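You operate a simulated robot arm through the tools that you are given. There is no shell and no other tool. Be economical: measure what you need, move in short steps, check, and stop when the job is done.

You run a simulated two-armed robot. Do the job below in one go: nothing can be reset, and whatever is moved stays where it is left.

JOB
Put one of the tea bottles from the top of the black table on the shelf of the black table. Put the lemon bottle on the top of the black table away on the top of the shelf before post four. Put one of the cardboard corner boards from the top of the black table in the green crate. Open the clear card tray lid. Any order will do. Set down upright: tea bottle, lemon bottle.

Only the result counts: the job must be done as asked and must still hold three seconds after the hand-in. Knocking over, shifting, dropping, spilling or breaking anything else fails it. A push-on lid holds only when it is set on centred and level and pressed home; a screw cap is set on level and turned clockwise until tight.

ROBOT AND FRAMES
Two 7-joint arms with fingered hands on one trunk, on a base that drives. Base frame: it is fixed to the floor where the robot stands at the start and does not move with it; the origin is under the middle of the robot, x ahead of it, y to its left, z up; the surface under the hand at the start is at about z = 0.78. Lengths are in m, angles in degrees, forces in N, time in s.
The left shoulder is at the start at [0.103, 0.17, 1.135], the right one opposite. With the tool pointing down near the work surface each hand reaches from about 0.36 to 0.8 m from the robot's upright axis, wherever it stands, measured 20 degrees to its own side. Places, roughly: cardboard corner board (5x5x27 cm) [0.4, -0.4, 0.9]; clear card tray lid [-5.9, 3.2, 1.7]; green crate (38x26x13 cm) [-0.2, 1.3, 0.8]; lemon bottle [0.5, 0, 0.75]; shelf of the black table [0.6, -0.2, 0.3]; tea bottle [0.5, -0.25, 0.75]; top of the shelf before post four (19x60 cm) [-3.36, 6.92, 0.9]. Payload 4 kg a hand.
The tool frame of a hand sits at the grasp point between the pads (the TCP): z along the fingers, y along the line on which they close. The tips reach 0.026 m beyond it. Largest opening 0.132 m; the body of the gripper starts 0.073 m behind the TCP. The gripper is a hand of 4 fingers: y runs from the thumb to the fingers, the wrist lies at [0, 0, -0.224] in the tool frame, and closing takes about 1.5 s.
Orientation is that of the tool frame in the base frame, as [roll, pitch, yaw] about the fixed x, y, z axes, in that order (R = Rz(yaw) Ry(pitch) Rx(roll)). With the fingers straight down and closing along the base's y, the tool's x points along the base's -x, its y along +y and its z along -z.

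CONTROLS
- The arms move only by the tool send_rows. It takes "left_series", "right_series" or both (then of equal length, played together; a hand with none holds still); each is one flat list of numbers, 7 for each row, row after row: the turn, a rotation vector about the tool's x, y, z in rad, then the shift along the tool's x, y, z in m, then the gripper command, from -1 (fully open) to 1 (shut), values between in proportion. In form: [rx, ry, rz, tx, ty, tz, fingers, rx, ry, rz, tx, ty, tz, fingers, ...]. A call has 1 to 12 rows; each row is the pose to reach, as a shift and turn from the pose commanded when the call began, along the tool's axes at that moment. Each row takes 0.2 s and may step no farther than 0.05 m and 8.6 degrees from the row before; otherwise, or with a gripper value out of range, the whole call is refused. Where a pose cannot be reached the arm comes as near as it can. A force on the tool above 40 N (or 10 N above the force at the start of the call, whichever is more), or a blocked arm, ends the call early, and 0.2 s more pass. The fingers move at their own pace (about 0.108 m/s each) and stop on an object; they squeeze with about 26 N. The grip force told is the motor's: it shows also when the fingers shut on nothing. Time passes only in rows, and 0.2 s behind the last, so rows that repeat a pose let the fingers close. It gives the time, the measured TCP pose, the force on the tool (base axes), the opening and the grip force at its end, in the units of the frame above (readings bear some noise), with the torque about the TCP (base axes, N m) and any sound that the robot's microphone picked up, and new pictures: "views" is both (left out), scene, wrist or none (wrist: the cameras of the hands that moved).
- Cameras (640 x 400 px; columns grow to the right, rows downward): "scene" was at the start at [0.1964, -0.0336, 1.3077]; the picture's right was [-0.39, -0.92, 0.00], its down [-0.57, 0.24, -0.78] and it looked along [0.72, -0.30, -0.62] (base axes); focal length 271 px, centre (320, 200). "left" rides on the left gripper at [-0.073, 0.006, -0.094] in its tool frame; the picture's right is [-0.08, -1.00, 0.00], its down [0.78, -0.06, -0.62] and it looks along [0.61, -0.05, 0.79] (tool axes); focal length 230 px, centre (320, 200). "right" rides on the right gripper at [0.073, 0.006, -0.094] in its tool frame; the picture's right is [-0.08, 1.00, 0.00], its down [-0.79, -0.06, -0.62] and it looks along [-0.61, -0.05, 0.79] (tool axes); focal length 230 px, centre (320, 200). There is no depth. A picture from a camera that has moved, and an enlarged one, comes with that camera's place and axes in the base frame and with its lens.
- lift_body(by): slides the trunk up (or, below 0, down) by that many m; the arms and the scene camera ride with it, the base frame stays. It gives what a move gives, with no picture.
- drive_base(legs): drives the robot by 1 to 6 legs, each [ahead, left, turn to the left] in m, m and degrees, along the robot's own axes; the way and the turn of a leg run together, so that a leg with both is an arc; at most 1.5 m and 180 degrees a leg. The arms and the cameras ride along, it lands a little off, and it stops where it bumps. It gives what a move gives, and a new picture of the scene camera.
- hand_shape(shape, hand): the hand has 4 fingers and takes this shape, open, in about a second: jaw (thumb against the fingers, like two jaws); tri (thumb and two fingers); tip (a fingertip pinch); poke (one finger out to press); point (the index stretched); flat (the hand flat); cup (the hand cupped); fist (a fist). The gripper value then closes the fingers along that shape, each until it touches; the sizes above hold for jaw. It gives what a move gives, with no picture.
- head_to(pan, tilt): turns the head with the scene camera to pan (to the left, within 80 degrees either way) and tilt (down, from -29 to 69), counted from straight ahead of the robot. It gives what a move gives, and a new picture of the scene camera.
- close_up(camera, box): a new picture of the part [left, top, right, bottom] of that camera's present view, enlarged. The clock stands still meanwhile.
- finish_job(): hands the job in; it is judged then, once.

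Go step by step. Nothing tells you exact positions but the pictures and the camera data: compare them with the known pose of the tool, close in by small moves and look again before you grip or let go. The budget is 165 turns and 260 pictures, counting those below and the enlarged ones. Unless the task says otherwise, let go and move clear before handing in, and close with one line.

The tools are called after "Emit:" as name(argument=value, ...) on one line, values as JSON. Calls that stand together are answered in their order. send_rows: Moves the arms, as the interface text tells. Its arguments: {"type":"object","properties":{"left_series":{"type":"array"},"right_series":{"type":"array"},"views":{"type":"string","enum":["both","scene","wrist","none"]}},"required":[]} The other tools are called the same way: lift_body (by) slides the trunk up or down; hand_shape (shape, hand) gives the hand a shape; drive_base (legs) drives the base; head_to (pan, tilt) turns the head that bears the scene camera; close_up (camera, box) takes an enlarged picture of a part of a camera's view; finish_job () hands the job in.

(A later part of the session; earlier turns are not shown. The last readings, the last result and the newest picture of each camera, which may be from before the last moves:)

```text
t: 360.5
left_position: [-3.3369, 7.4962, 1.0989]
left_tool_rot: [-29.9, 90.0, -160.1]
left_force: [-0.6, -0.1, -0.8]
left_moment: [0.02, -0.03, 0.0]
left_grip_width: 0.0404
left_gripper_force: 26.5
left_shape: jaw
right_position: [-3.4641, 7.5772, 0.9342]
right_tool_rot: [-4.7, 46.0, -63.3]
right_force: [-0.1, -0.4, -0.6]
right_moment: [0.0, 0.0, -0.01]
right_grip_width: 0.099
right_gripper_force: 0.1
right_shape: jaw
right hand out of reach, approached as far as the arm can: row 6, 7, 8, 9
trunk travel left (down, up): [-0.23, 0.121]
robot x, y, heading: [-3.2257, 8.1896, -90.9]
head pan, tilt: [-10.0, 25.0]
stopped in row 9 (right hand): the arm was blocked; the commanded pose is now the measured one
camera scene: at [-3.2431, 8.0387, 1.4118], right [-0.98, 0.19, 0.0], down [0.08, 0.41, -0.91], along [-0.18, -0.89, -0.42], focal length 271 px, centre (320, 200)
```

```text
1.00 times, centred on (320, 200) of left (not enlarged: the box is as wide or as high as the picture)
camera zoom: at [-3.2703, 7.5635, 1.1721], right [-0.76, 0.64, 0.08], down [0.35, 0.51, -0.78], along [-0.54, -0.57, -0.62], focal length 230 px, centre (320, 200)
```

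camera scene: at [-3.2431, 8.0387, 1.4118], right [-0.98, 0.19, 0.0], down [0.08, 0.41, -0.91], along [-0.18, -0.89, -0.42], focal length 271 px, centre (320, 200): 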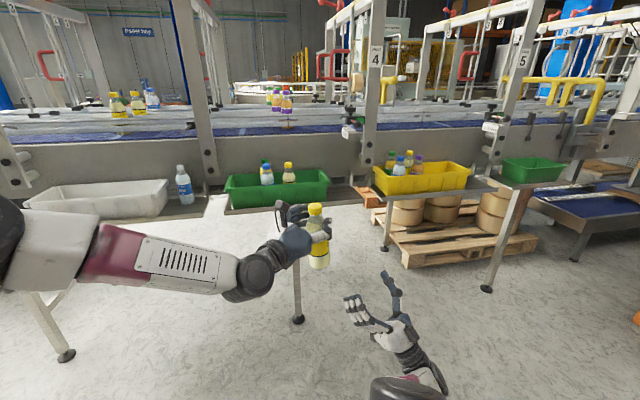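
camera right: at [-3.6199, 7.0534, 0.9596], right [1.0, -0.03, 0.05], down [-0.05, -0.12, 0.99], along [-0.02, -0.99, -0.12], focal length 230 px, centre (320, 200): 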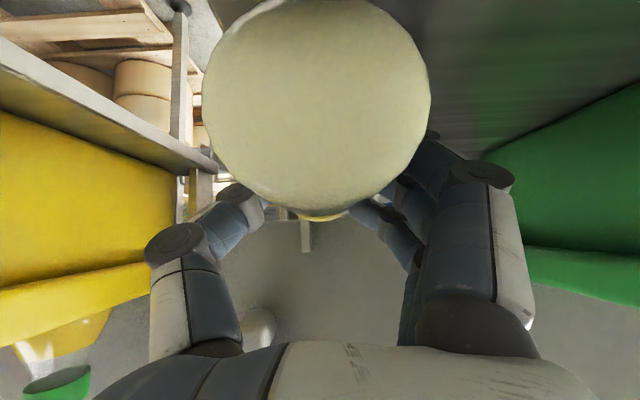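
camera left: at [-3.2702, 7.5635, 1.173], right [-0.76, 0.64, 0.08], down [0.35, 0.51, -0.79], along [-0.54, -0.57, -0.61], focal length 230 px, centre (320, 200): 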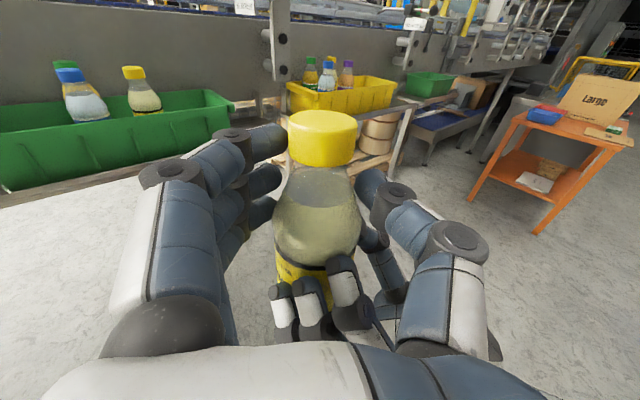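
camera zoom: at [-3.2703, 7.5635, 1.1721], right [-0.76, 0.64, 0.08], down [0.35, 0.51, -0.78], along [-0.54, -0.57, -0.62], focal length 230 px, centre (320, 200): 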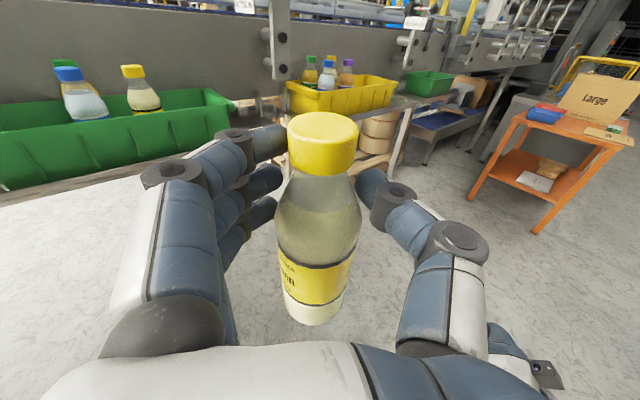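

The left hand now holds the bottle alone. I check its uprightness from the head camera before going on.

Emit:
close_up(camera="scene", box=[270, 185, 370, 285])

```text
4.00 times, centred on (320, 235) of scene
camera zoom: at [-3.2431, 8.0387, 1.4118], right [-0.98, 0.19, 0.0], down [0.08, 0.41, -0.91], along [-0.18, -0.89, -0.42], focal length 1084 px, centre (320, 60)
```

zoom: 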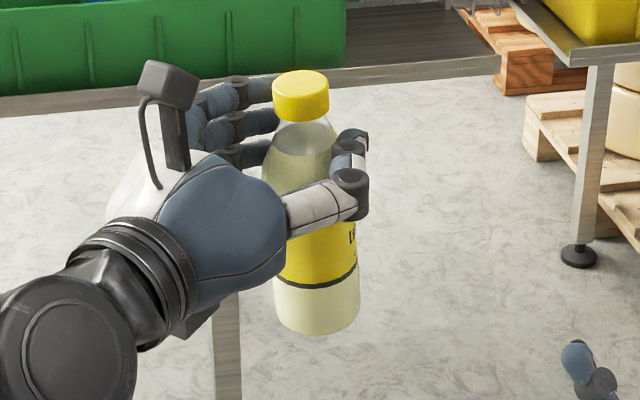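

Lateral tilt is only ~3.6° (base toward -x); I'll correct that with a small turn. First I tuck the right arm back so it won't meet the neighbouring shelf, and correct the left hand's tilt.

Emit:
send_rows(right_series=[0.037, 0.1, -0.037, -0.031, 0, -0.018, 0, 0.075, 0.2, -0.075, -0.062, 0, -0.036, 0.5, 0.112, 0.3, -0.112, -0.093, 0, -0.054, 1, 0.15, 0.4, -0.15, -0.125, 0, -0.072, 1, 0.187, 0.5, -0.187, -0.156, 0, -0.09, 1, 0.225, 0.6, -0.225, -0.187, 0, -0.108, 1, 0.262, 0.7, -0.262, -0.218, 0, -0.126, 1, 0.3, 0.8, -0.3, -0.25, 0.005, -0.143, 1], left_series=[0, 0, 0, 0, 0, 0, 1, 0, 0.02, 0.024, 0, 0, 0, 1, 0, 0.04, 0.048, 0, 0, 0, 1, 0, 0.04, 0.048, 0, 0, 0, 1, 0, 0.04, 0.048, 0, 0, 0, 1, 0, 0.04, 0.048, 0, 0, 0, 1, 0, 0.04, 0.048, 0, 0, 0, 1, 0, 0.04, 0.048, 0, 0, 0, 1], views="none")

Emit:
drive_base(legs=[[0, -0.235, 0], [0.3, 0, 0]])

Emit:
close_up(camera="scene", box=[240, 140, 400, 300])

```text
t: 362.3
left_position: [-3.3344, 7.4947, 1.0992]
left_tool_rot: [129.6, 86.5, -0.4]
left_force: [-0.1, -0.6, -0.2]
left_moment: [0.02, -0.02, 0.03]
left_grip_width: 0.0406
left_gripper_force: 25.7
left_shape: jaw
right_position: [-3.6032, 7.8174, 1.0275]
right_tool_rot: [-90.5, 72.8, -171.4]
right_force: [1.2, -0.1, -0.1]
right_moment: [0.01, -0.02, 0.01]
right_grip_width: 0.0001
right_gripper_force: 26.4
right_shape: jaw
right hand out of reach, approached as far as the arm can: row 1, 2, 3, 4, 5
trunk travel left (down, up): [-0.23, 0.121]
robot x, y, heading: [-3.2265, 8.1917, -91.3]
head pan, tilt: [-10.0, 25.0]
```

```text
t: 366.6
left_position: [-3.5727, 7.2022, 1.099]
left_tool_rot: [129.7, 86.4, 0.1]
left_force: [0.4, -0.6, 0.0]
left_moment: [-0.03, -0.04, -0.01]
left_grip_width: 0.0406
left_gripper_force: 25.8
left_shape: jaw
right_position: [-3.8428, 7.5232, 1.0242]
right_tool_rot: [-91.7, 72.9, -171.9]
right_force: [0.3, -0.1, -0.6]
right_moment: [0.0, 0.0, 0.02]
right_grip_width: 0.0001
right_gripper_force: 26.3
right_shape: jaw
trunk travel left (down, up): [-0.23, 0.121]
robot x, y, heading: [-3.4682, 7.8995, -90.7]
head pan, tilt: [-10.0, 25.0]
camera scene: at [-3.4829, 7.7459, 1.4117], right [-0.98, 0.19, 0.0], down [0.08, 0.42, -0.91], along [-0.17, -0.89, -0.42], focal length 271 px, centre (320, 200)
```

scene: 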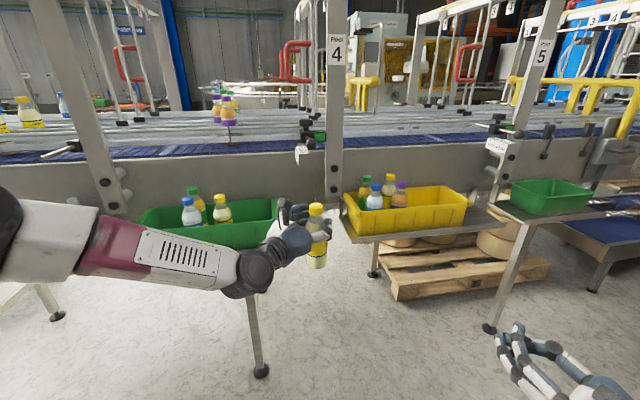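

```text
2.50 times, centred on (320, 220) of scene
camera zoom: at [-3.4829, 7.7459, 1.4117], right [-0.98, 0.19, 0.0], down [0.08, 0.42, -0.91], along [-0.17, -0.89, -0.42], focal length 677 px, centre (320, 150)
```

zoom: 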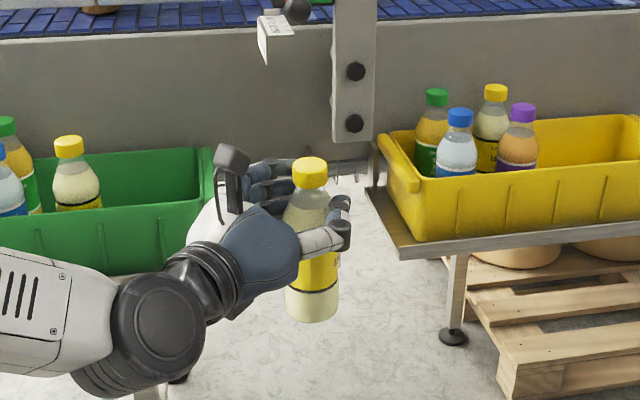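

Bottle is upright within ~1.5° and aligned in x. I drive the last 0.23 m in and check.

Emit:
drive_base(legs=[[0.232, 0, 0]])

Emit:
close_up(camera="left", box=[0, 0, 640, 400])

```text
t: 368.3
left_position: [-3.5758, 6.9672, 1.0995]
left_tool_rot: [130.0, 86.3, 0.3]
left_force: [-0.2, -0.6, 0.0]
left_moment: [0.01, -0.02, 0.01]
left_grip_width: 0.0407
left_gripper_force: 26.1
left_shape: jaw
right_position: [-3.847, 7.2877, 1.0252]
right_tool_rot: [-91.8, 72.5, -172.0]
right_force: [-0.4, 0.1, -1.1]
right_moment: [-0.02, 0.01, -0.04]
right_grip_width: 0.0001
right_gripper_force: 26.6
right_shape: jaw
trunk travel left (down, up): [-0.23, 0.121]
robot x, y, heading: [-3.471, 7.6623, -90.8]
head pan, tilt: [-10.0, 25.0]
camera scene: at [-3.4858, 7.5105, 1.4117], right [-0.98, 0.19, 0.0], down [0.08, 0.42, -0.91], along [-0.17, -0.89, -0.42], focal length 271 px, centre (320, 200)
```

scene: 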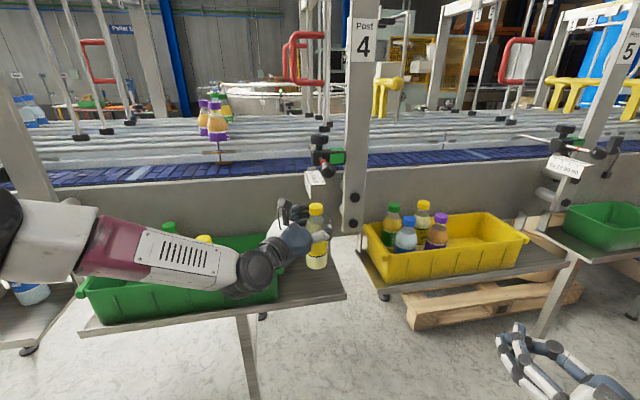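

```text
1.00 times, centred on (320, 200) of left (not enlarged: the box is as wide or as high as the picture)
camera zoom: at [-3.514, 7.0353, 1.1756], right [-0.77, 0.64, 0.03], down [0.4, 0.51, -0.76], along [-0.5, -0.58, -0.65], focal length 230 px, centre (320, 200)
```

zoom: 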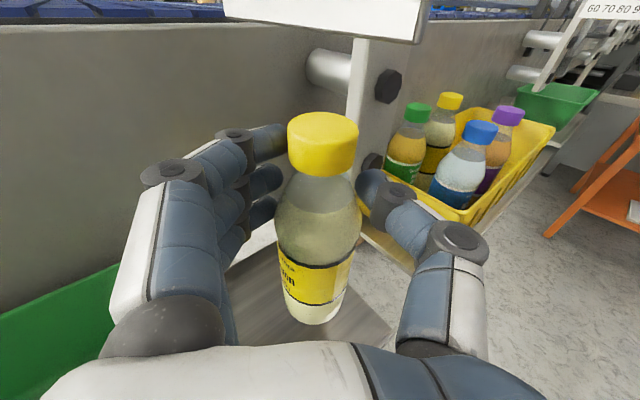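

Bottle hovers right above the free spot, ~2.5 cm inside the shelf edge. I lower it until contact.

Emit:
send_rows(left_series=[0, 0, 0, 0.015, 0, 0, 1, 0, 0, 0, 0.03, 0, 0, 1, 0, 0, 0, 0.045, 0, 0, 1, 0, 0, 0, 0.052, 0, 0, 1, 0, 0, 0, 0.056, 0, 0, 1, 0, 0, 0, 0.056, 0, 0, 1], views="none")

```text
t: 369.7
left_position: [-3.5716, 6.9663, 1.0422]
left_tool_rot: [129.1, 86.5, -0.5]
left_force: [0.3, -0.4, 0.1]
left_moment: [0.05, 0.0, 0.01]
left_grip_width: 0.0407
left_gripper_force: 25.3
left_shape: jaw
right_position: [-3.8462, 7.2892, 1.0252]
right_tool_rot: [-91.8, 72.4, -171.9]
right_force: [0.1, -0.6, 0.8]
right_moment: [-0.02, -0.01, -0.02]
right_grip_width: 0.0
right_gripper_force: 25.9
right_shape: jaw
trunk travel left (down, up): [-0.23, 0.121]
robot x, y, heading: [-3.4679, 7.6615, -90.6]
head pan, tilt: [-10.0, 25.0]
```

Emit:
send_rows(left_series=[0, 0, 0, 0.003, 0, 0, 1, 0, 0, 0, 0.006, 0, 0, 1, 0, 0, 0, 0.008, 0, 0, 1, 0, 0, 0, 0.008, 0, 0, 1], views="wrist")

```text
t: 370.7
left_position: [-3.5692, 6.9668, 1.0349]
left_tool_rot: [128.8, 86.4, -0.7]
left_force: [-1.0, -0.3, -0.4]
left_moment: [0.05, 0.01, 0.01]
left_grip_width: 0.0407
left_gripper_force: 26.1
left_shape: jaw
right_position: [-3.8461, 7.2887, 1.0254]
right_tool_rot: [-91.8, 72.4, -171.9]
right_force: [0.0, -0.3, 0.5]
right_moment: [0.01, -0.02, 0.03]
right_grip_width: 0.0
right_gripper_force: 26.0
right_shape: jaw
trunk travel left (down, up): [-0.23, 0.121]
robot x, y, heading: [-3.4699, 7.6633, -90.7]
head pan, tilt: [-10.0, 25.0]
camera left: at [-3.5097, 7.0356, 1.1123], right [-0.77, 0.64, 0.03], down [0.39, 0.51, -0.76], along [-0.5, -0.58, -0.65], focal length 230 px, centre (320, 200)
```

left: 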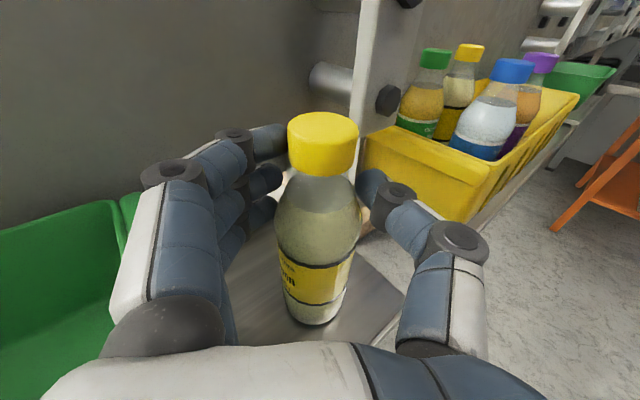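

Emit:
send_rows(left_series=[0, 0, 0, 0.003, 0, 0, 1, 0, 0, 0, 0.005, 0, 0, 1, 0, 0, 0, 0.007, 0, 0, 1, 0, 0, 0, 0.007, 0, 0, 1], views="none")

```text
t: 371.7
left_position: [-3.5701, 6.9677, 1.0344]
left_tool_rot: [120.2, 86.6, -9.2]
left_force: [-1.1, -4.6, 28.7]
left_moment: [-0.4, 0.3, 0.0]
left_grip_width: 0.0406
left_gripper_force: 25.9
left_shape: jaw
right_position: [-3.8457, 7.2901, 1.0273]
right_tool_rot: [-91.4, 72.4, -171.6]
right_force: [0.8, 0.1, 0.0]
right_moment: [0.01, 0.0, -0.01]
right_grip_width: 0.0
right_gripper_force: 25.8
right_shape: jaw
trunk travel left (down, up): [-0.23, 0.121]
robot x, y, heading: [-3.4716, 7.6619, -90.9]
head pan, tilt: [-10.0, 25.0]
```

Contact. I ease off to a light touch, then open slowly.

Emit:
send_rows(left_series=[0, 0, 0, -0.003, 0, 0, 1, 0, 0, 0, -0.006, 0, 0, 1, 0, 0, 0, -0.006, 0, 0, 0.5, 0, 0, 0, -0.006, 0, 0, 0.3, 0, 0, 0, -0.006, 0, 0, 0.15, 0, 0, 0, -0.006, 0, 0, 0, 0, 0, 0, -0.006, 0, 0, -0.15, 0, 0, 0, -0.006, 0, 0, -0.3], views="wrist")

```text
t: 373.5
left_position: [-3.5697, 6.9673, 1.0352]
left_tool_rot: [129.5, 86.4, -0.2]
left_force: [0.3, -0.7, -0.7]
left_moment: [0.02, 0.02, 0.03]
left_grip_width: 0.085
left_gripper_force: 0.1
left_shape: jaw
right_position: [-3.8467, 7.2883, 1.0258]
right_tool_rot: [-91.7, 72.4, -171.9]
right_force: [-0.1, -1.2, 0.8]
right_moment: [-0.01, 0.03, 0.0]
right_grip_width: 0.0
right_gripper_force: 26.0
right_shape: jaw
trunk travel left (down, up): [-0.23, 0.121]
robot x, y, heading: [-3.4727, 7.6621, -90.8]
head pan, tilt: [-10.0, 25.0]
camera left: at [-3.5096, 7.0367, 1.1117], right [-0.77, 0.64, 0.03], down [0.4, 0.51, -0.76], along [-0.5, -0.58, -0.65], focal length 230 px, centre (320, 200)
```

left: 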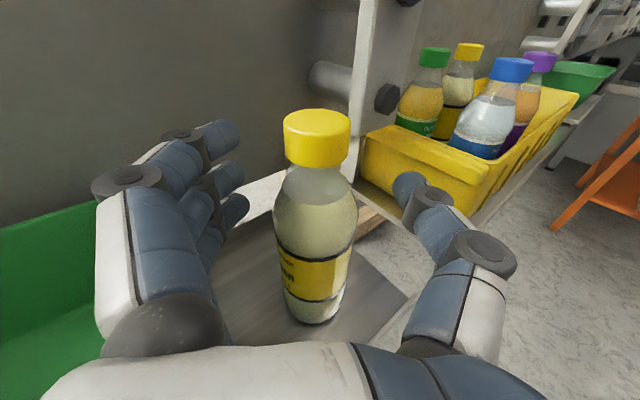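

It stands on its own. I withdraw straight back along the hand's axis.

Emit:
send_rows(left_series=[0, 0, 0, 0, 0, -0.02, -0.3, 0, 0, 0, 0, 0, -0.045, -0.3, 0, 0, 0, 0, 0, -0.075, -0.3, 0, 0, 0, 0, 0, -0.11, -0.3], views="none")

Emit:
drive_base(legs=[[-0.4, 0, 0]])

```text
t: 374.5
left_position: [-3.4974, 7.0523, 1.0393]
left_tool_rot: [128.7, 86.4, -0.9]
left_force: [-0.3, 0.4, 0.4]
left_moment: [0.02, 0.0, -0.03]
left_grip_width: 0.0854
left_gripper_force: 0.2
left_shape: jaw
right_position: [-3.8457, 7.2888, 1.0266]
right_tool_rot: [-91.8, 72.4, -171.9]
right_force: [0.2, 0.0, 0.3]
right_moment: [-0.03, 0.01, -0.04]
right_grip_width: 0.0
right_gripper_force: 26.0
right_shape: jaw
trunk travel left (down, up): [-0.23, 0.121]
robot x, y, heading: [-3.4667, 7.6611, -90.6]
head pan, tilt: [-10.0, 25.0]
```

```text
t: 377.0
left_position: [-3.4933, 7.4523, 1.0383]
left_tool_rot: [128.6, 86.4, -1.0]
left_force: [-0.4, 0.1, 0.3]
left_moment: [0.0, -0.03, 0.0]
left_grip_width: 0.0852
left_gripper_force: 0.1
left_shape: jaw
right_position: [-3.8411, 7.6885, 1.0257]
right_tool_rot: [-91.7, 72.5, -171.9]
right_force: [0.4, -0.1, 0.0]
right_moment: [-0.01, 0.01, 0.0]
right_grip_width: 0.0
right_gripper_force: 25.9
right_shape: jaw
trunk travel left (down, up): [-0.23, 0.121]
robot x, y, heading: [-3.466, 8.0614, -90.9]
head pan, tilt: [-10.0, 25.0]
camera scene: at [-3.4808, 7.9126, 1.4119], right [-0.98, 0.19, 0.0], down [0.08, 0.41, -0.91], along [-0.17, -0.89, -0.42], focal length 271 px, centre (320, 200)
```

scene: 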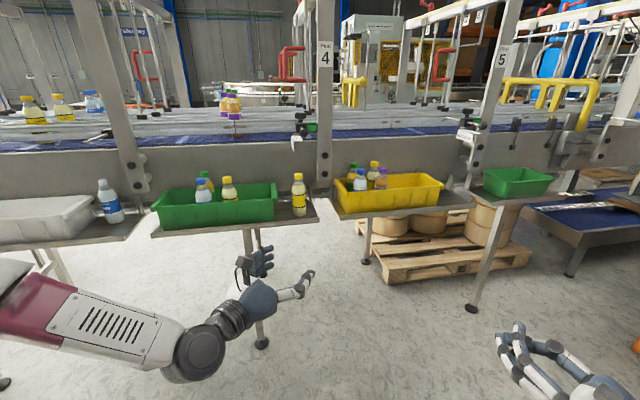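

The lemon bottle stands on the post-four shelf. Remaining: the clear card tray lid near (-5.9, 3.2, 1.7), on the Line 2 machine side. I return along the known route.

Emit:
drive_base(legs=[[0, 0, 90.9], [1.5, -0.35, 0], [1.5, -0.1, 0], [1.5, 0, 0], [1.5, 0, 0], [1.0, 0, 0]])

```text
refused: leg 2 is longer than a leg can be; nothing moved
```

Emit:
drive_base(legs=[[0, 0, 90.9], [1.4, -0.4, 0], [1.5, 0, 0], [1.5, 0, 0], [1.5, 0, 0], [1.1, 0, 0]])

```text
t: 414.4
left_position: [4.1378, 7.7572, 1.0387]
left_tool_rot: [129.3, 86.4, 92.0]
left_force: [-0.2, 0.6, 0.6]
left_moment: [-0.03, -0.01, 0.0]
left_grip_width: 0.0854
left_gripper_force: 0.0
left_shape: jaw
right_position: [3.9159, 7.3993, 1.0254]
right_tool_rot: [-91.8, 72.4, -79.5]
right_force: [0.7, 0.5, -0.1]
right_moment: [0.04, 0.0, 0.0]
right_grip_width: 0.0
right_gripper_force: 26.6
right_shape: jaw
trunk travel left (down, up): [-0.23, 0.121]
robot x, y, heading: [3.5302, 7.7629, 1.6]
head pan, tilt: [-10.0, 25.0]
camera scene: at [3.6794, 7.7479, 1.4118], right [-0.14, -0.99, 0.0], down [-0.42, 0.06, -0.91], along [0.9, -0.13, -0.42], focal length 271 px, centre (320, 200)
```

scene: 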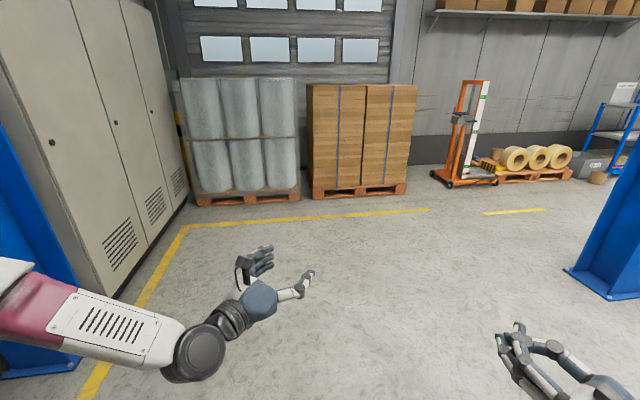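

Emit:
drive_base(legs=[[0, 0, -91.6], [1.4, 0, 0], [1.3, 0, 0], [0, 0, -90], [1.5, 0, 0], [1.5, 0, 0]])

```text
t: 449.4
left_position: [-0.1676, 4.9131, 1.0393]
left_tool_rot: [129.2, 86.4, -85.3]
left_force: [-0.4, -0.4, 0.2]
left_moment: [0.0, 0.0, 0.0]
left_grip_width: 0.0855
left_gripper_force: 0.0
left_shape: jaw
right_position: [0.0395, 5.2809, 1.026]
right_tool_rot: [-91.8, 72.4, 103.0]
right_force: [0.2, -1.0, -0.3]
right_moment: [0.02, 0.05, 0.0]
right_grip_width: 0.0
right_gripper_force: 26.2
right_shape: jaw
trunk travel left (down, up): [-0.23, 0.121]
robot x, y, heading: [0.444, 4.9385, -175.8]
head pan, tilt: [-10.0, 25.0]
camera scene: at [0.294, 4.9422, 1.4118], right [0.1, 1.0, 0.0], down [0.42, -0.04, -0.91], along [-0.9, 0.09, -0.42], focal length 271 px, centre (320, 200)
```

scene: 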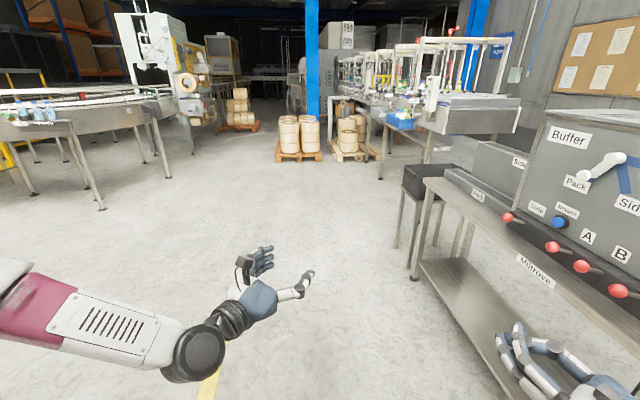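

Emit:
close_up(camera="scene", box=[110, 0, 330, 140])

```text
2.86 times, centred on (220, 70) of scene
camera zoom: at [0.294, 4.9422, 1.4118], right [0.1, 1.0, 0.0], down [0.42, -0.04, -0.91], along [-0.9, 0.09, -0.42], focal length 774 px, centre (606, 571)
```

zoom: 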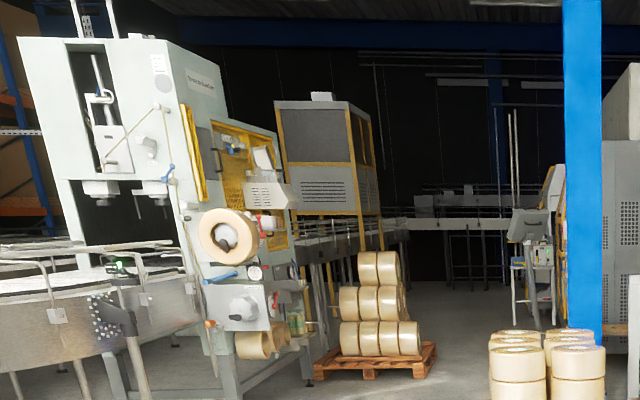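

The machine with a side tray (roll, yellow door) is ahead-left; the tray is on its +y side. I drive nearer and look.

Emit:
drive_base(legs=[[0, 0, -4.2], [1.4, 0.2, 0], [1.4, 0.2, 0], [1.3, 0.2, 0]])

Emit:
head_to(pan=25, tilt=2)

```text
t: 469.7
left_position: [-4.252, 4.339, 1.0383]
left_tool_rot: [129.4, 86.4, -89.4]
left_force: [0.5, 0.0, 0.6]
left_moment: [0.0, 0.01, -0.04]
left_grip_width: 0.0856
left_gripper_force: 0.0
left_shape: jaw
right_position: [-4.0234, 4.6923, 1.0261]
right_tool_rot: [-91.9, 72.3, 99.0]
right_force: [-0.4, -0.8, -0.3]
right_moment: [0.03, 0.04, 0.01]
right_grip_width: 0.0
right_gripper_force: 25.7
right_shape: jaw
trunk travel left (down, up): [-0.23, 0.121]
robot x, y, heading: [-3.6426, 4.3222, -179.8]
head pan, tilt: [-10.0, 25.0]
camera scene: at [-3.7919, 4.3357, 1.4118], right [0.17, 0.99, 0.0], down [0.42, -0.07, -0.91], along [-0.89, 0.15, -0.42], focal length 271 px, centre (320, 200)
```

scene: 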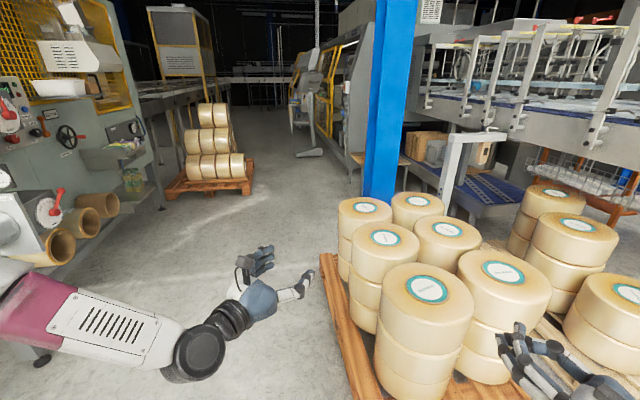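

```text
t: 470.7
left_position: [-4.2528, 4.3399, 1.0372]
left_tool_rot: [129.1, 86.4, -89.5]
left_force: [1.1, 0.5, -0.1]
left_moment: [-0.01, 0.04, -0.02]
left_grip_width: 0.0853
left_gripper_force: 0.1
left_shape: jaw
right_position: [-4.0219, 4.6916, 1.0256]
right_tool_rot: [-91.8, 72.3, 99.1]
right_force: [-0.2, 0.6, -0.1]
right_moment: [0.01, -0.01, -0.01]
right_grip_width: 0.0
right_gripper_force: 26.2
right_shape: jaw
trunk travel left (down, up): [-0.23, 0.121]
robot x, y, heading: [-3.6408, 4.321, -179.5]
head pan, tilt: [25.0, 2.0]
camera scene: at [-3.783, 4.2815, 1.449], right [-0.43, 0.9, 0.0], down [0.03, 0.02, -1.0], along [-0.9, -0.43, -0.04], focal length 271 px, centre (320, 200)
```

scene: 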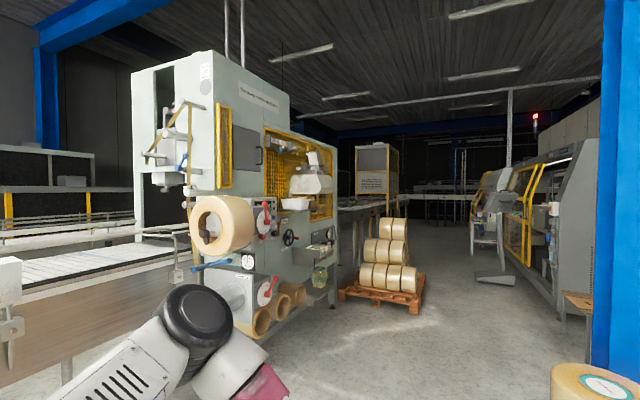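

Emit:
close_up(camera="scene", box=[230, 120, 360, 230])

```text
3.64 times, centred on (295, 175) of scene
camera zoom: at [-3.783, 4.2815, 1.449], right [-0.43, 0.9, 0.0], down [0.03, 0.02, -1.0], along [-0.9, -0.43, -0.04], focal length 985 px, centre (411, 291)
```

zoom: 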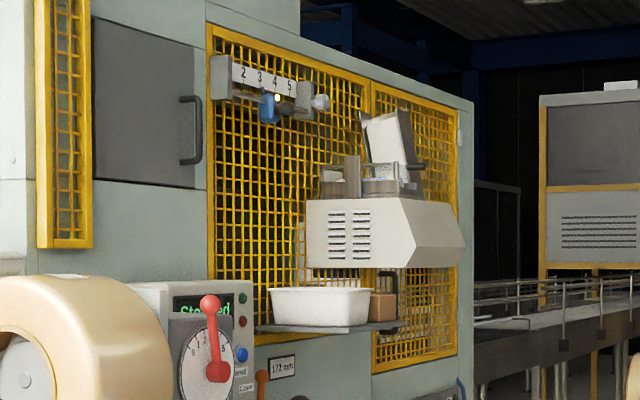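

The card trays sit on a vented box at about (-5.9, 3.2, 1.6) on the machine's +y side. I drive alongside and turn to face it.

Emit:
drive_base(legs=[[1.1, 0.03, 0], [1.08, 0.03, 0], [0, 0, 89.5]])

Emit:
head_to(pan=0, tilt=5)

```text
t: 485.3
left_position: [-5.8735, 3.6034, 1.0381]
left_tool_rot: [129.1, 86.4, -1.5]
left_force: [-0.6, 0.5, 0.0]
left_moment: [0.01, 0.01, -0.01]
left_grip_width: 0.0854
left_gripper_force: 0.1
left_shape: jaw
right_position: [-6.2182, 3.8466, 1.0269]
right_tool_rot: [-91.8, 72.3, -173.0]
right_force: [0.7, -0.6, 0.9]
right_moment: [0.0, 0.0, 0.03]
right_grip_width: 0.0
right_gripper_force: 25.9
right_shape: jaw
trunk travel left (down, up): [-0.23, 0.121]
robot x, y, heading: [-5.834, 4.2118, -91.7]
head pan, tilt: [25.0, 2.0]
camera scene: at [-5.7982, 4.0699, 1.4491], right [-0.92, -0.39, 0.0], down [-0.01, 0.03, -1.0], along [0.39, -0.92, -0.03], focal length 271 px, centre (320, 200)
```

scene: 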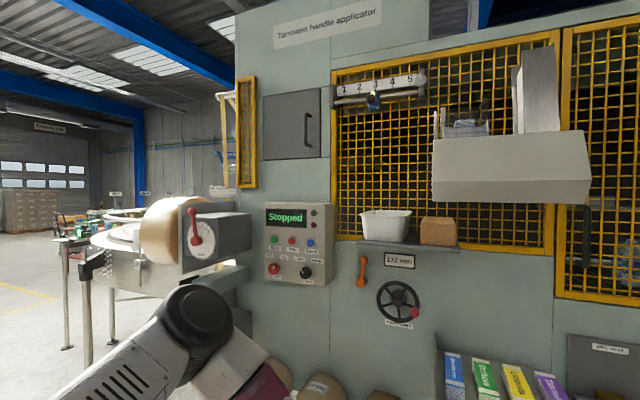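

```text
t: 486.1
left_position: [-5.8748, 3.6039, 1.0376]
left_tool_rot: [129.3, 86.4, -1.6]
left_force: [-0.2, -0.1, -0.2]
left_moment: [-0.01, -0.01, 0.03]
left_grip_width: 0.0854
left_gripper_force: 0.0
left_shape: jaw
right_position: [-6.2179, 3.8465, 1.0258]
right_tool_rot: [-91.7, 72.3, -173.0]
right_force: [-0.2, -0.1, 0.9]
right_moment: [0.02, 0.0, -0.01]
right_grip_width: 0.0
right_gripper_force: 26.0
right_shape: jaw
trunk travel left (down, up): [-0.23, 0.121]
robot x, y, heading: [-5.8313, 4.2151, -91.7]
head pan, tilt: [0.0, 5.0]
camera scene: at [-5.8369, 4.0616, 1.4443], right [-1.0, 0.03, 0.0], down [0.0, 0.09, -1.0], along [-0.03, -1.0, -0.09], focal length 271 px, centre (320, 200)
```

scene: 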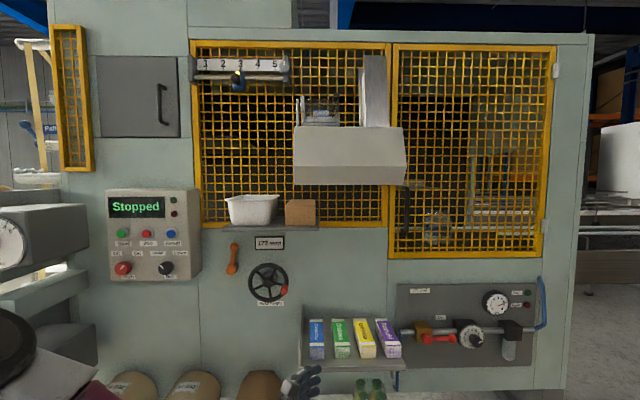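

Emit:
lift_body(by=0.12)

Emit:
close_up(camera="scene", box=[270, 60, 430, 210])

```text
t: 487.6
left_position: [-5.8737, 3.6029, 1.1585]
left_tool_rot: [129.5, 86.4, -1.2]
left_force: [0.4, -0.2, -1.4]
left_moment: [-0.03, -0.01, -0.01]
left_grip_width: 0.0855
left_gripper_force: 0.2
left_shape: jaw
right_position: [-6.234, 3.8484, 1.1574]
right_tool_rot: [-93.8, 67.8, -175.3]
right_force: [-0.2, 1.1, -0.6]
right_moment: [-0.02, -0.01, 0.0]
right_grip_width: 0.0
right_gripper_force: 26.0
right_shape: jaw
trunk travel left (down, up): [-0.35, 0.001]
robot x, y, heading: [-5.8359, 4.2148, -91.8]
head pan, tilt: [0.0, 5.0]
```

```text
2.67 times, centred on (350, 135) of scene
camera zoom: at [-5.8364, 4.0805, 1.5649], right [-1.0, 0.03, 0.0], down [0.0, 0.09, -1.0], along [-0.03, -1.0, -0.09], focal length 722 px, centre (240, 373)
```

zoom: 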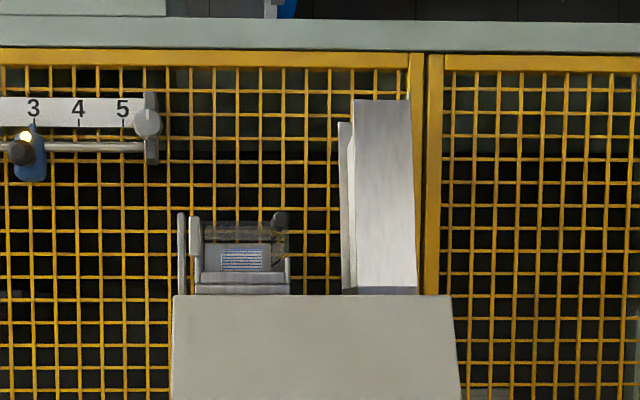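

The tray (clear box with a lid and dark knob) is at x≈-5.87 on top of the vented box. I raise the left hand, pointing forward, to look at it from above with its camera.

Emit:
send_rows(left_series=[-0.06, 0, 0, -0.046, 0.008, 0, -0.5, -0.12, 0, 0, -0.092, 0.016, 0, 0, -0.18, 0, 0, -0.138, 0.024, 0, 0.5, -0.24, 0, 0, -0.184, 0.032, 0, 1, -0.3, 0, 0, -0.23, 0.04, 0, 1, -0.36, 0, 0, -0.276, 0.048, 0, 1, -0.42, 0, 0, -0.322, 0.056, 0, 1, -0.48, 0, 0, -0.368, 0.064, 0, 1, -0.54, 0, 0, -0.414, 0.072, 0, 1, -0.6, 0, 0, -0.46, 0.08, 0, 1, -0.66, 0, 0, -0.506, 0.09, 0, 1, -0.7, 0, 0, -0.55, 0.1, 0, 1], views="wrist")

```text
t: 490.2
left_position: [-5.8367, 3.5355, 1.7111]
left_tool_rot: [89.5, 86.3, -1.1]
left_force: [0.5, -0.5, 0.5]
left_moment: [0.03, -0.02, 0.01]
left_grip_width: 0.0
left_gripper_force: 26.2
left_shape: jaw
right_position: [-6.2351, 3.8479, 1.1566]
right_tool_rot: [-93.7, 67.8, -175.3]
right_force: [-0.3, 0.2, 0.4]
right_moment: [0.0, 0.02, 0.04]
right_grip_width: 0.0003
right_gripper_force: 25.8
right_shape: jaw
trunk travel left (down, up): [-0.35, 0.001]
robot x, y, heading: [-5.831, 4.212, -91.8]
head pan, tilt: [0.0, 5.0]
camera left: at [-5.8324, 3.6298, 1.7843], right [-1.0, 0.01, 0.01], down [0.0, 0.62, -0.79], along [-0.02, -0.79, -0.62], focal length 230 px, centre (320, 200)
```

left: 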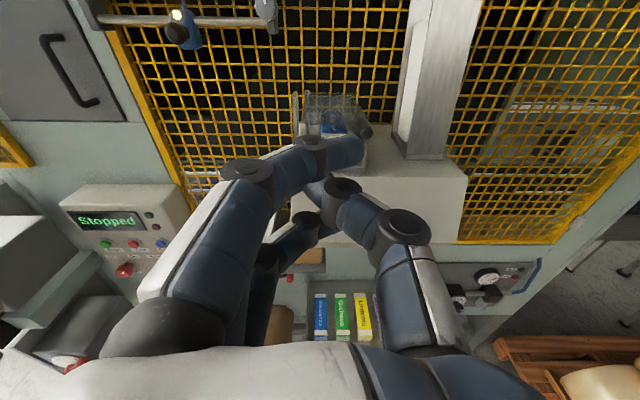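

Emit:
close_up(camera="left", box=[270, 70, 400, 160])

```text
4.44 times, centred on (335, 115) of left
camera zoom: at [-5.8324, 3.6298, 1.7843], right [-1.0, 0.01, 0.01], down [0.0, 0.62, -0.79], along [-0.02, -0.79, -0.62], focal length 1022 px, centre (253, 578)
```

zoom: 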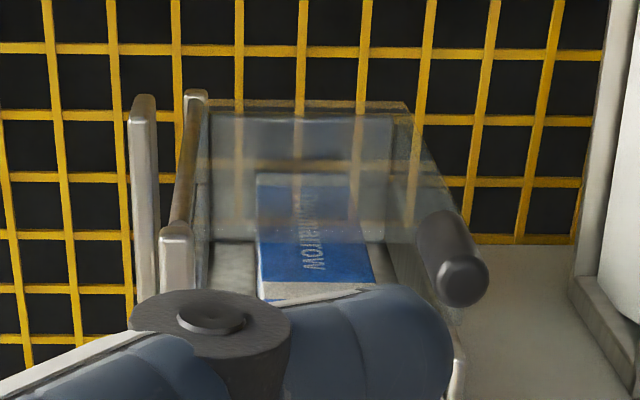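

I see it now: the clear lid is hinged along its left (+x) side between two posts, with a dark knob on the right-front edge at about (-5.904, 3.298, 1.659). I open the fingers and move up/right for a clearer look.

Emit:
send_rows(left_series=[0, 0, 0, -0.02, -0.02, 0, 0.4, 0, 0, 0, -0.04, -0.04, 0, -0.2, 0, 0, 0, -0.05, -0.06, 0.02, -1, 0, 0, 0, -0.05, -0.07, 0.05, -1, 0, 0, 0, -0.05, -0.07, 0.05, -1], views="none")

Emit:
close_up(camera="left", box=[220, 60, 420, 200])

```text
t: 491.4
left_position: [-5.877, 3.5028, 1.7585]
left_tool_rot: [78.6, 87.6, -10.8]
left_force: [-0.3, -0.3, 0.4]
left_moment: [-0.01, 0.02, 0.04]
left_grip_width: 0.1317
left_gripper_force: 0.1
left_shape: jaw
left hand out of reach, approached as far as the arm can: row 4, 5
right_position: [-6.237, 3.8486, 1.1559]
right_tool_rot: [-93.8, 67.9, -175.2]
right_force: [0.5, 0.6, -0.1]
right_moment: [0.02, -0.03, 0.0]
right_grip_width: 0.0
right_gripper_force: 26.2
right_shape: jaw
trunk travel left (down, up): [-0.35, 0.001]
robot x, y, heading: [-5.8349, 4.2158, -91.9]
head pan, tilt: [0.0, 5.0]
```

```text
2.86 times, centred on (320, 130) of left
camera zoom: at [-5.8738, 3.5987, 1.8317], right [-1.0, -0.01, 0.04], down [-0.03, 0.61, -0.79], along [-0.02, -0.79, -0.61], focal length 657 px, centre (320, 400)
```

zoom: 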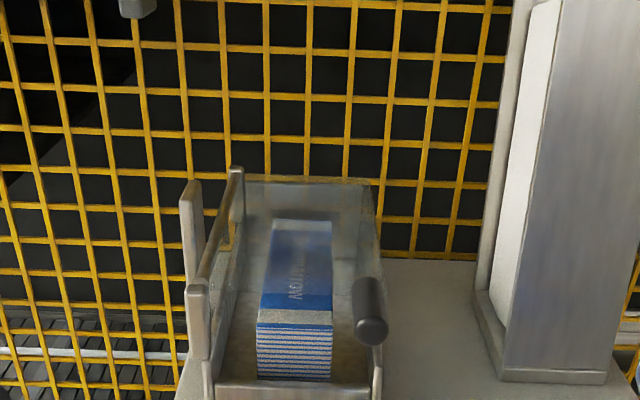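

The handle is a short dark bar on the lid's right edge (x≈-5.906, y 3.265–3.315, z≈1.66), overhanging the tray's front; the hinge is at x≈-5.815. I'll shape the left hand into a one-finger poke to lift the bar from below. First shape, shift the base right, and look.

Emit:
hand_shape(shape="poke", hand="left")

Emit:
drive_base(legs=[[0, -0.13, 0]])

Emit:
close_up(camera="left", box=[0, 0, 640, 400])

```text
t: 492.4
left_position: [-5.875, 3.5012, 1.7545]
left_tool_rot: [88.7, 87.5, -0.7]
left_force: [-0.5, 0.4, 0.0]
left_moment: [0.0, 0.01, -0.02]
left_grip_width: 0.0001
left_gripper_force: 0.1
left_shape: poke
right_position: [-6.2363, 3.8485, 1.1578]
right_tool_rot: [-93.5, 67.9, -175.2]
right_force: [-0.1, 0.0, 0.1]
right_moment: [0.01, 0.0, -0.02]
right_grip_width: 0.0
right_gripper_force: 25.9
right_shape: jaw
trunk travel left (down, up): [-0.35, 0.001]
robot x, y, heading: [-5.8373, 4.2176, -92.0]
head pan, tilt: [0.0, 5.0]
```

```text
t: 494.1
left_position: [-6.0037, 3.5042, 1.7531]
left_tool_rot: [89.8, 87.6, 0.3]
left_force: [0.3, -0.2, 0.1]
left_moment: [-0.02, 0.02, -0.01]
left_grip_width: 0.0
left_gripper_force: 0.1
left_shape: poke
right_position: [-6.3656, 3.8524, 1.1571]
right_tool_rot: [-93.5, 67.8, -175.2]
right_force: [-0.2, -0.6, -0.6]
right_moment: [-0.03, 0.03, 0.0]
right_grip_width: 0.0001
right_gripper_force: 26.1
right_shape: jaw
trunk travel left (down, up): [-0.35, 0.001]
robot x, y, heading: [-5.9631, 4.2155, -91.9]
head pan, tilt: [0.0, 5.0]
camera scene: at [-5.966, 4.0847, 1.565], right [-1.0, 0.03, 0.0], down [0.0, 0.09, -1.0], along [-0.03, -1.0, -0.09], focal length 271 px, centre (320, 200)
```

scene: 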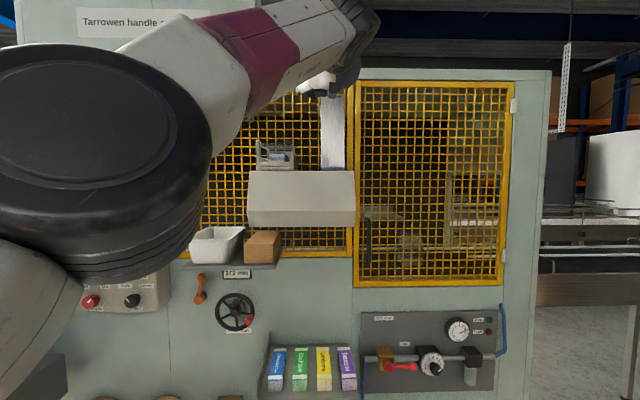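

```text
1.00 times, centred on (320, 200) of left (not enlarged: the box is as wide or as high as the picture)
camera zoom: at [-6.0012, 3.5984, 1.8267], right [-1.0, -0.01, 0.04], down [-0.03, 0.62, -0.79], along [-0.01, -0.79, -0.62], focal length 230 px, centre (320, 200)
```

zoom: 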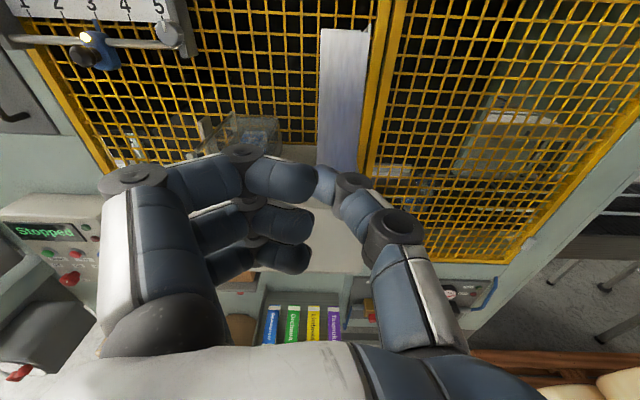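

Emit:
hand_shape(shape="point", hand="left")

Emit:
close_up(camera="left", box=[0, 0, 640, 400])

```text
t: 495.0
left_position: [-5.9983, 3.503, 1.7547]
left_tool_rot: [90.0, 87.9, 0.9]
left_force: [0.8, 0.4, -0.3]
left_moment: [0.0, 0.02, 0.0]
left_grip_width: 0.1263
left_gripper_force: 0.1
left_shape: point
right_position: [-6.3656, 3.8538, 1.1579]
right_tool_rot: [-93.8, 67.3, -175.4]
right_force: [0.3, -0.3, -0.1]
right_moment: [-0.03, 0.02, 0.01]
right_grip_width: 0.0
right_gripper_force: 25.8
right_shape: jaw
trunk travel left (down, up): [-0.35, 0.001]
robot x, y, heading: [-5.9616, 4.217, -91.6]
head pan, tilt: [0.0, 5.0]
```

```text
1.00 times, centred on (320, 200) of left (not enlarged: the box is as wide or as high as the picture)
camera zoom: at [-5.996, 3.5971, 1.8279], right [-1.0, -0.01, 0.04], down [-0.04, 0.62, -0.79], along [-0.01, -0.79, -0.62], focal length 230 px, centre (320, 200)
```

zoom: 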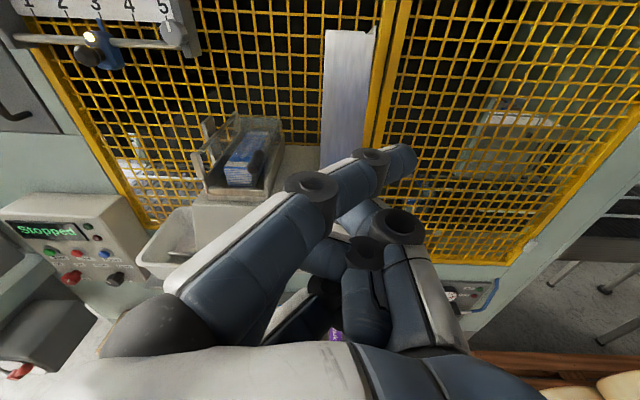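

"Point" stretches the index sideways, which isn't handy. I'll instead pinch the bar's free front end with the jaw, thumb above and fingers below: back to jaw shape, roll the hand 90° and go to a pre-grasp in front of it.

Emit:
hand_shape(shape="jaw", hand="left")

Emit:
send_rows(left_series=[0, 0, -0.14, 0, 0.008, 0, -0.5, 0, 0, -0.28, 0, 0.016, 0, -0.3, 0, 0, -0.42, 0, 0.025, 0, -0.3, 0, 0, -0.56, 0.01, 0.035, 0.01, -0.3, 0, 0, -0.7, 0.02, 0.045, 0.02, -0.3, 0, 0, -0.84, 0.035, 0.055, 0.03, -0.3, 0, 0, -0.98, 0.05, 0.065, 0.04, -0.3, 0, 0, -1.12, 0.065, 0.075, 0.05, -0.3, 0, 0, -1.26, 0.08, 0.085, 0.06, -0.3, 0, 0, -1.4, 0.09, 0.092, 0.07, -0.3, 0, 0, -1.54, 0.093, 0.092, 0.075, -0.3, 0, 0, -1.57, 0.093, 0.092, 0.078, -0.3], views="wrist")

```text
t: 495.9
left_position: [-5.9993, 3.5044, 1.7548]
left_tool_rot: [90.0, 87.8, 0.7]
left_force: [-0.5, 0.4, 0.5]
left_moment: [0.0, -0.01, -0.01]
left_grip_width: 0.1317
left_gripper_force: 0.1
left_shape: jaw
right_position: [-6.3656, 3.8529, 1.1578]
right_tool_rot: [-93.8, 67.3, -175.3]
right_force: [0.4, -0.3, -0.6]
right_moment: [-0.03, -0.02, 0.0]
right_grip_width: 0.0
right_gripper_force: 26.2
right_shape: jaw
trunk travel left (down, up): [-0.35, 0.001]
robot x, y, heading: [-5.9666, 4.2188, -91.7]
head pan, tilt: [0.0, 5.0]
```

```text
t: 498.5
left_position: [-5.9079, 3.4259, 1.664]
left_tool_rot: [-90.0, 2.2, -179.3]
left_force: [-0.4, 0.4, -0.5]
left_moment: [0.0, 0.0, 0.01]
left_grip_width: 0.0867
left_gripper_force: 0.0
left_shape: jaw
right_position: [-6.3665, 3.8522, 1.1588]
right_tool_rot: [-93.7, 67.3, -175.4]
right_force: [0.3, 0.2, 0.4]
right_moment: [0.01, 0.01, -0.01]
right_grip_width: 0.0
right_gripper_force: 25.5
right_shape: jaw
trunk travel left (down, up): [-0.35, 0.001]
robot x, y, heading: [-5.961, 4.2155, -91.5]
head pan, tilt: [0.0, 5.0]
camera left: at [-5.8337, 3.5208, 1.661], right [0.04, 0.0, 1.0], down [-0.79, 0.61, 0.03], along [-0.61, -0.79, 0.02], focal length 230 px, centre (320, 200)
```

left: 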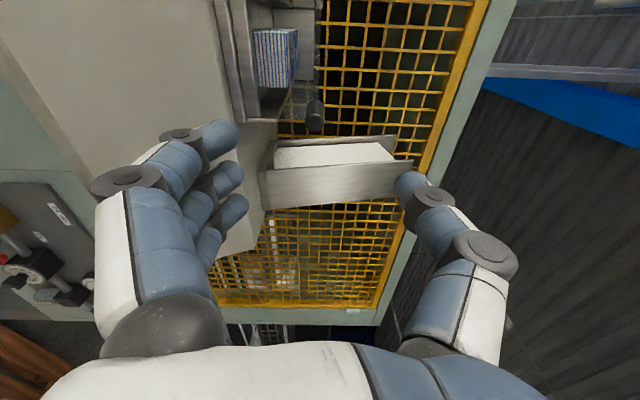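

Everything lines up: bar's front end at (-5.906, 3.318, 1.658). I advance 0.105 m and look again.

Emit:
send_rows(left_series=[0, 0, 0, 0, 0.003, 0.03, -0.3, 0, 0, 0, 0, 0.005, 0.06, -0.3, 0, 0, 0, 0, 0.005, 0.09, -0.3, 0, 0, 0, 0, 0.005, 0.107, -0.3, 0, 0, 0, 0, 0.005, 0.107, -0.3], views="wrist")

```text
t: 499.7
left_position: [-5.8942, 3.3785, 1.648]
left_tool_rot: [-89.9, 2.4, -179.4]
left_force: [0.0, 0.3, 0.4]
left_moment: [0.03, -0.03, 0.0]
left_grip_width: 0.0863
left_gripper_force: 0.2
left_shape: jaw
left hand out of reach, approached as far as the arm can: row 2, 3, 4, 5
right_position: [-6.3666, 3.8538, 1.1585]
right_tool_rot: [-93.7, 67.2, -175.4]
right_force: [-0.7, 0.3, 1.0]
right_moment: [-0.01, 0.0, 0.01]
right_grip_width: 0.0
right_gripper_force: 25.6
right_shape: jaw
trunk travel left (down, up): [-0.35, 0.001]
robot x, y, heading: [-5.9609, 4.2156, -91.8]
head pan, tilt: [0.0, 5.0]
camera left: at [-5.8201, 3.4725, 1.6453], right [0.04, 0.0, 1.0], down [-0.79, 0.61, 0.03], along [-0.61, -0.79, 0.02], focal length 230 px, centre (320, 200)
```

left: 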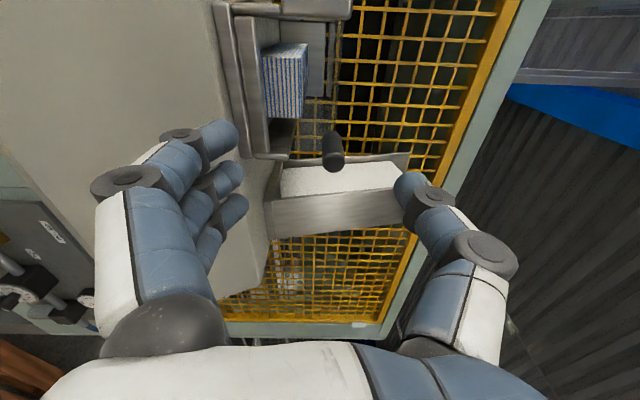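

The arm is at full stretch; I retract slightly and bring the base 0.09 m closer.

Emit:
send_rows(left_series=[0, 0, 0, 0, 0, -0.045, -0.3, 0, 0, 0, 0, 0, -0.09, -0.3, 0, 0, 0, 0, 0, -0.09, -0.3], views="none")

Emit:
drive_base(legs=[[0.09, 0, 0]])

Emit:
close_up(camera="left", box=[120, 0, 540, 262])

```text
t: 500.5
left_position: [-5.8914, 3.4687, 1.6471]
left_tool_rot: [-90.0, 2.5, -179.3]
left_force: [-0.3, 0.0, -0.8]
left_moment: [0.02, 0.01, 0.0]
left_grip_width: 0.086
left_gripper_force: 0.1
left_shape: jaw
right_position: [-6.3658, 3.8519, 1.1581]
right_tool_rot: [-93.8, 67.4, -175.4]
right_force: [-0.5, -0.5, -0.4]
right_moment: [-0.01, 0.01, -0.01]
right_grip_width: 0.0
right_gripper_force: 25.9
right_shape: jaw
trunk travel left (down, up): [-0.35, 0.001]
robot x, y, heading: [-5.9618, 4.2158, -92.0]
head pan, tilt: [0.0, 5.0]
```

```text
t: 501.6
left_position: [-5.894, 3.3794, 1.648]
left_tool_rot: [-89.9, 2.4, -179.4]
left_force: [-1.0, -1.0, -1.3]
left_moment: [-0.01, 0.01, -0.03]
left_grip_width: 0.0861
left_gripper_force: 0.2
left_shape: jaw
right_position: [-6.3695, 3.7638, 1.1589]
right_tool_rot: [-93.7, 67.3, -175.6]
right_force: [0.6, -0.5, 0.0]
right_moment: [-0.01, 0.02, 0.01]
right_grip_width: 0.0
right_gripper_force: 25.9
right_shape: jaw
trunk travel left (down, up): [-0.35, 0.001]
robot x, y, heading: [-5.9635, 4.1293, -91.7]
head pan, tilt: [0.0, 5.0]
camera scene: at [-5.9683, 3.9959, 1.5649], right [-1.0, 0.03, 0.0], down [0.0, 0.09, -1.0], along [-0.03, -1.0, -0.09], focal length 271 px, centre (320, 200)
```

scene: 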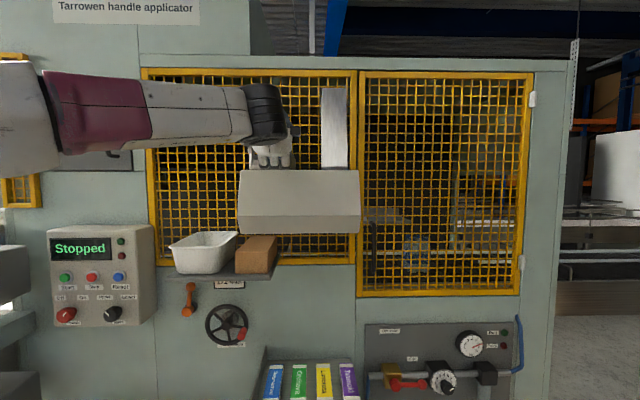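

```text
1.52 times, centred on (330, 131) of left
camera zoom: at [-5.8208, 3.473, 1.6449], right [0.04, 0.0, 1.0], down [-0.79, 0.61, 0.03], along [-0.61, -0.79, 0.02], focal length 351 px, centre (305, 305)
```

zoom: 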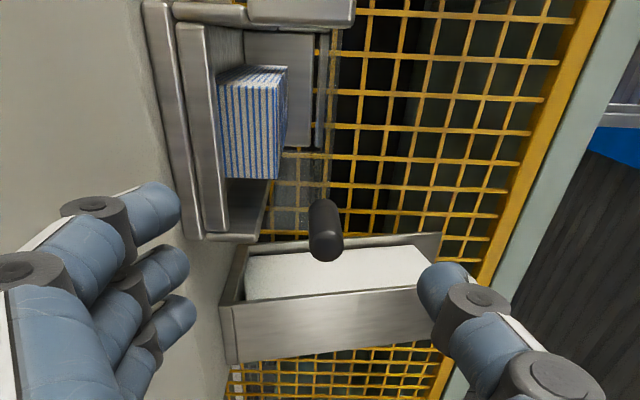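

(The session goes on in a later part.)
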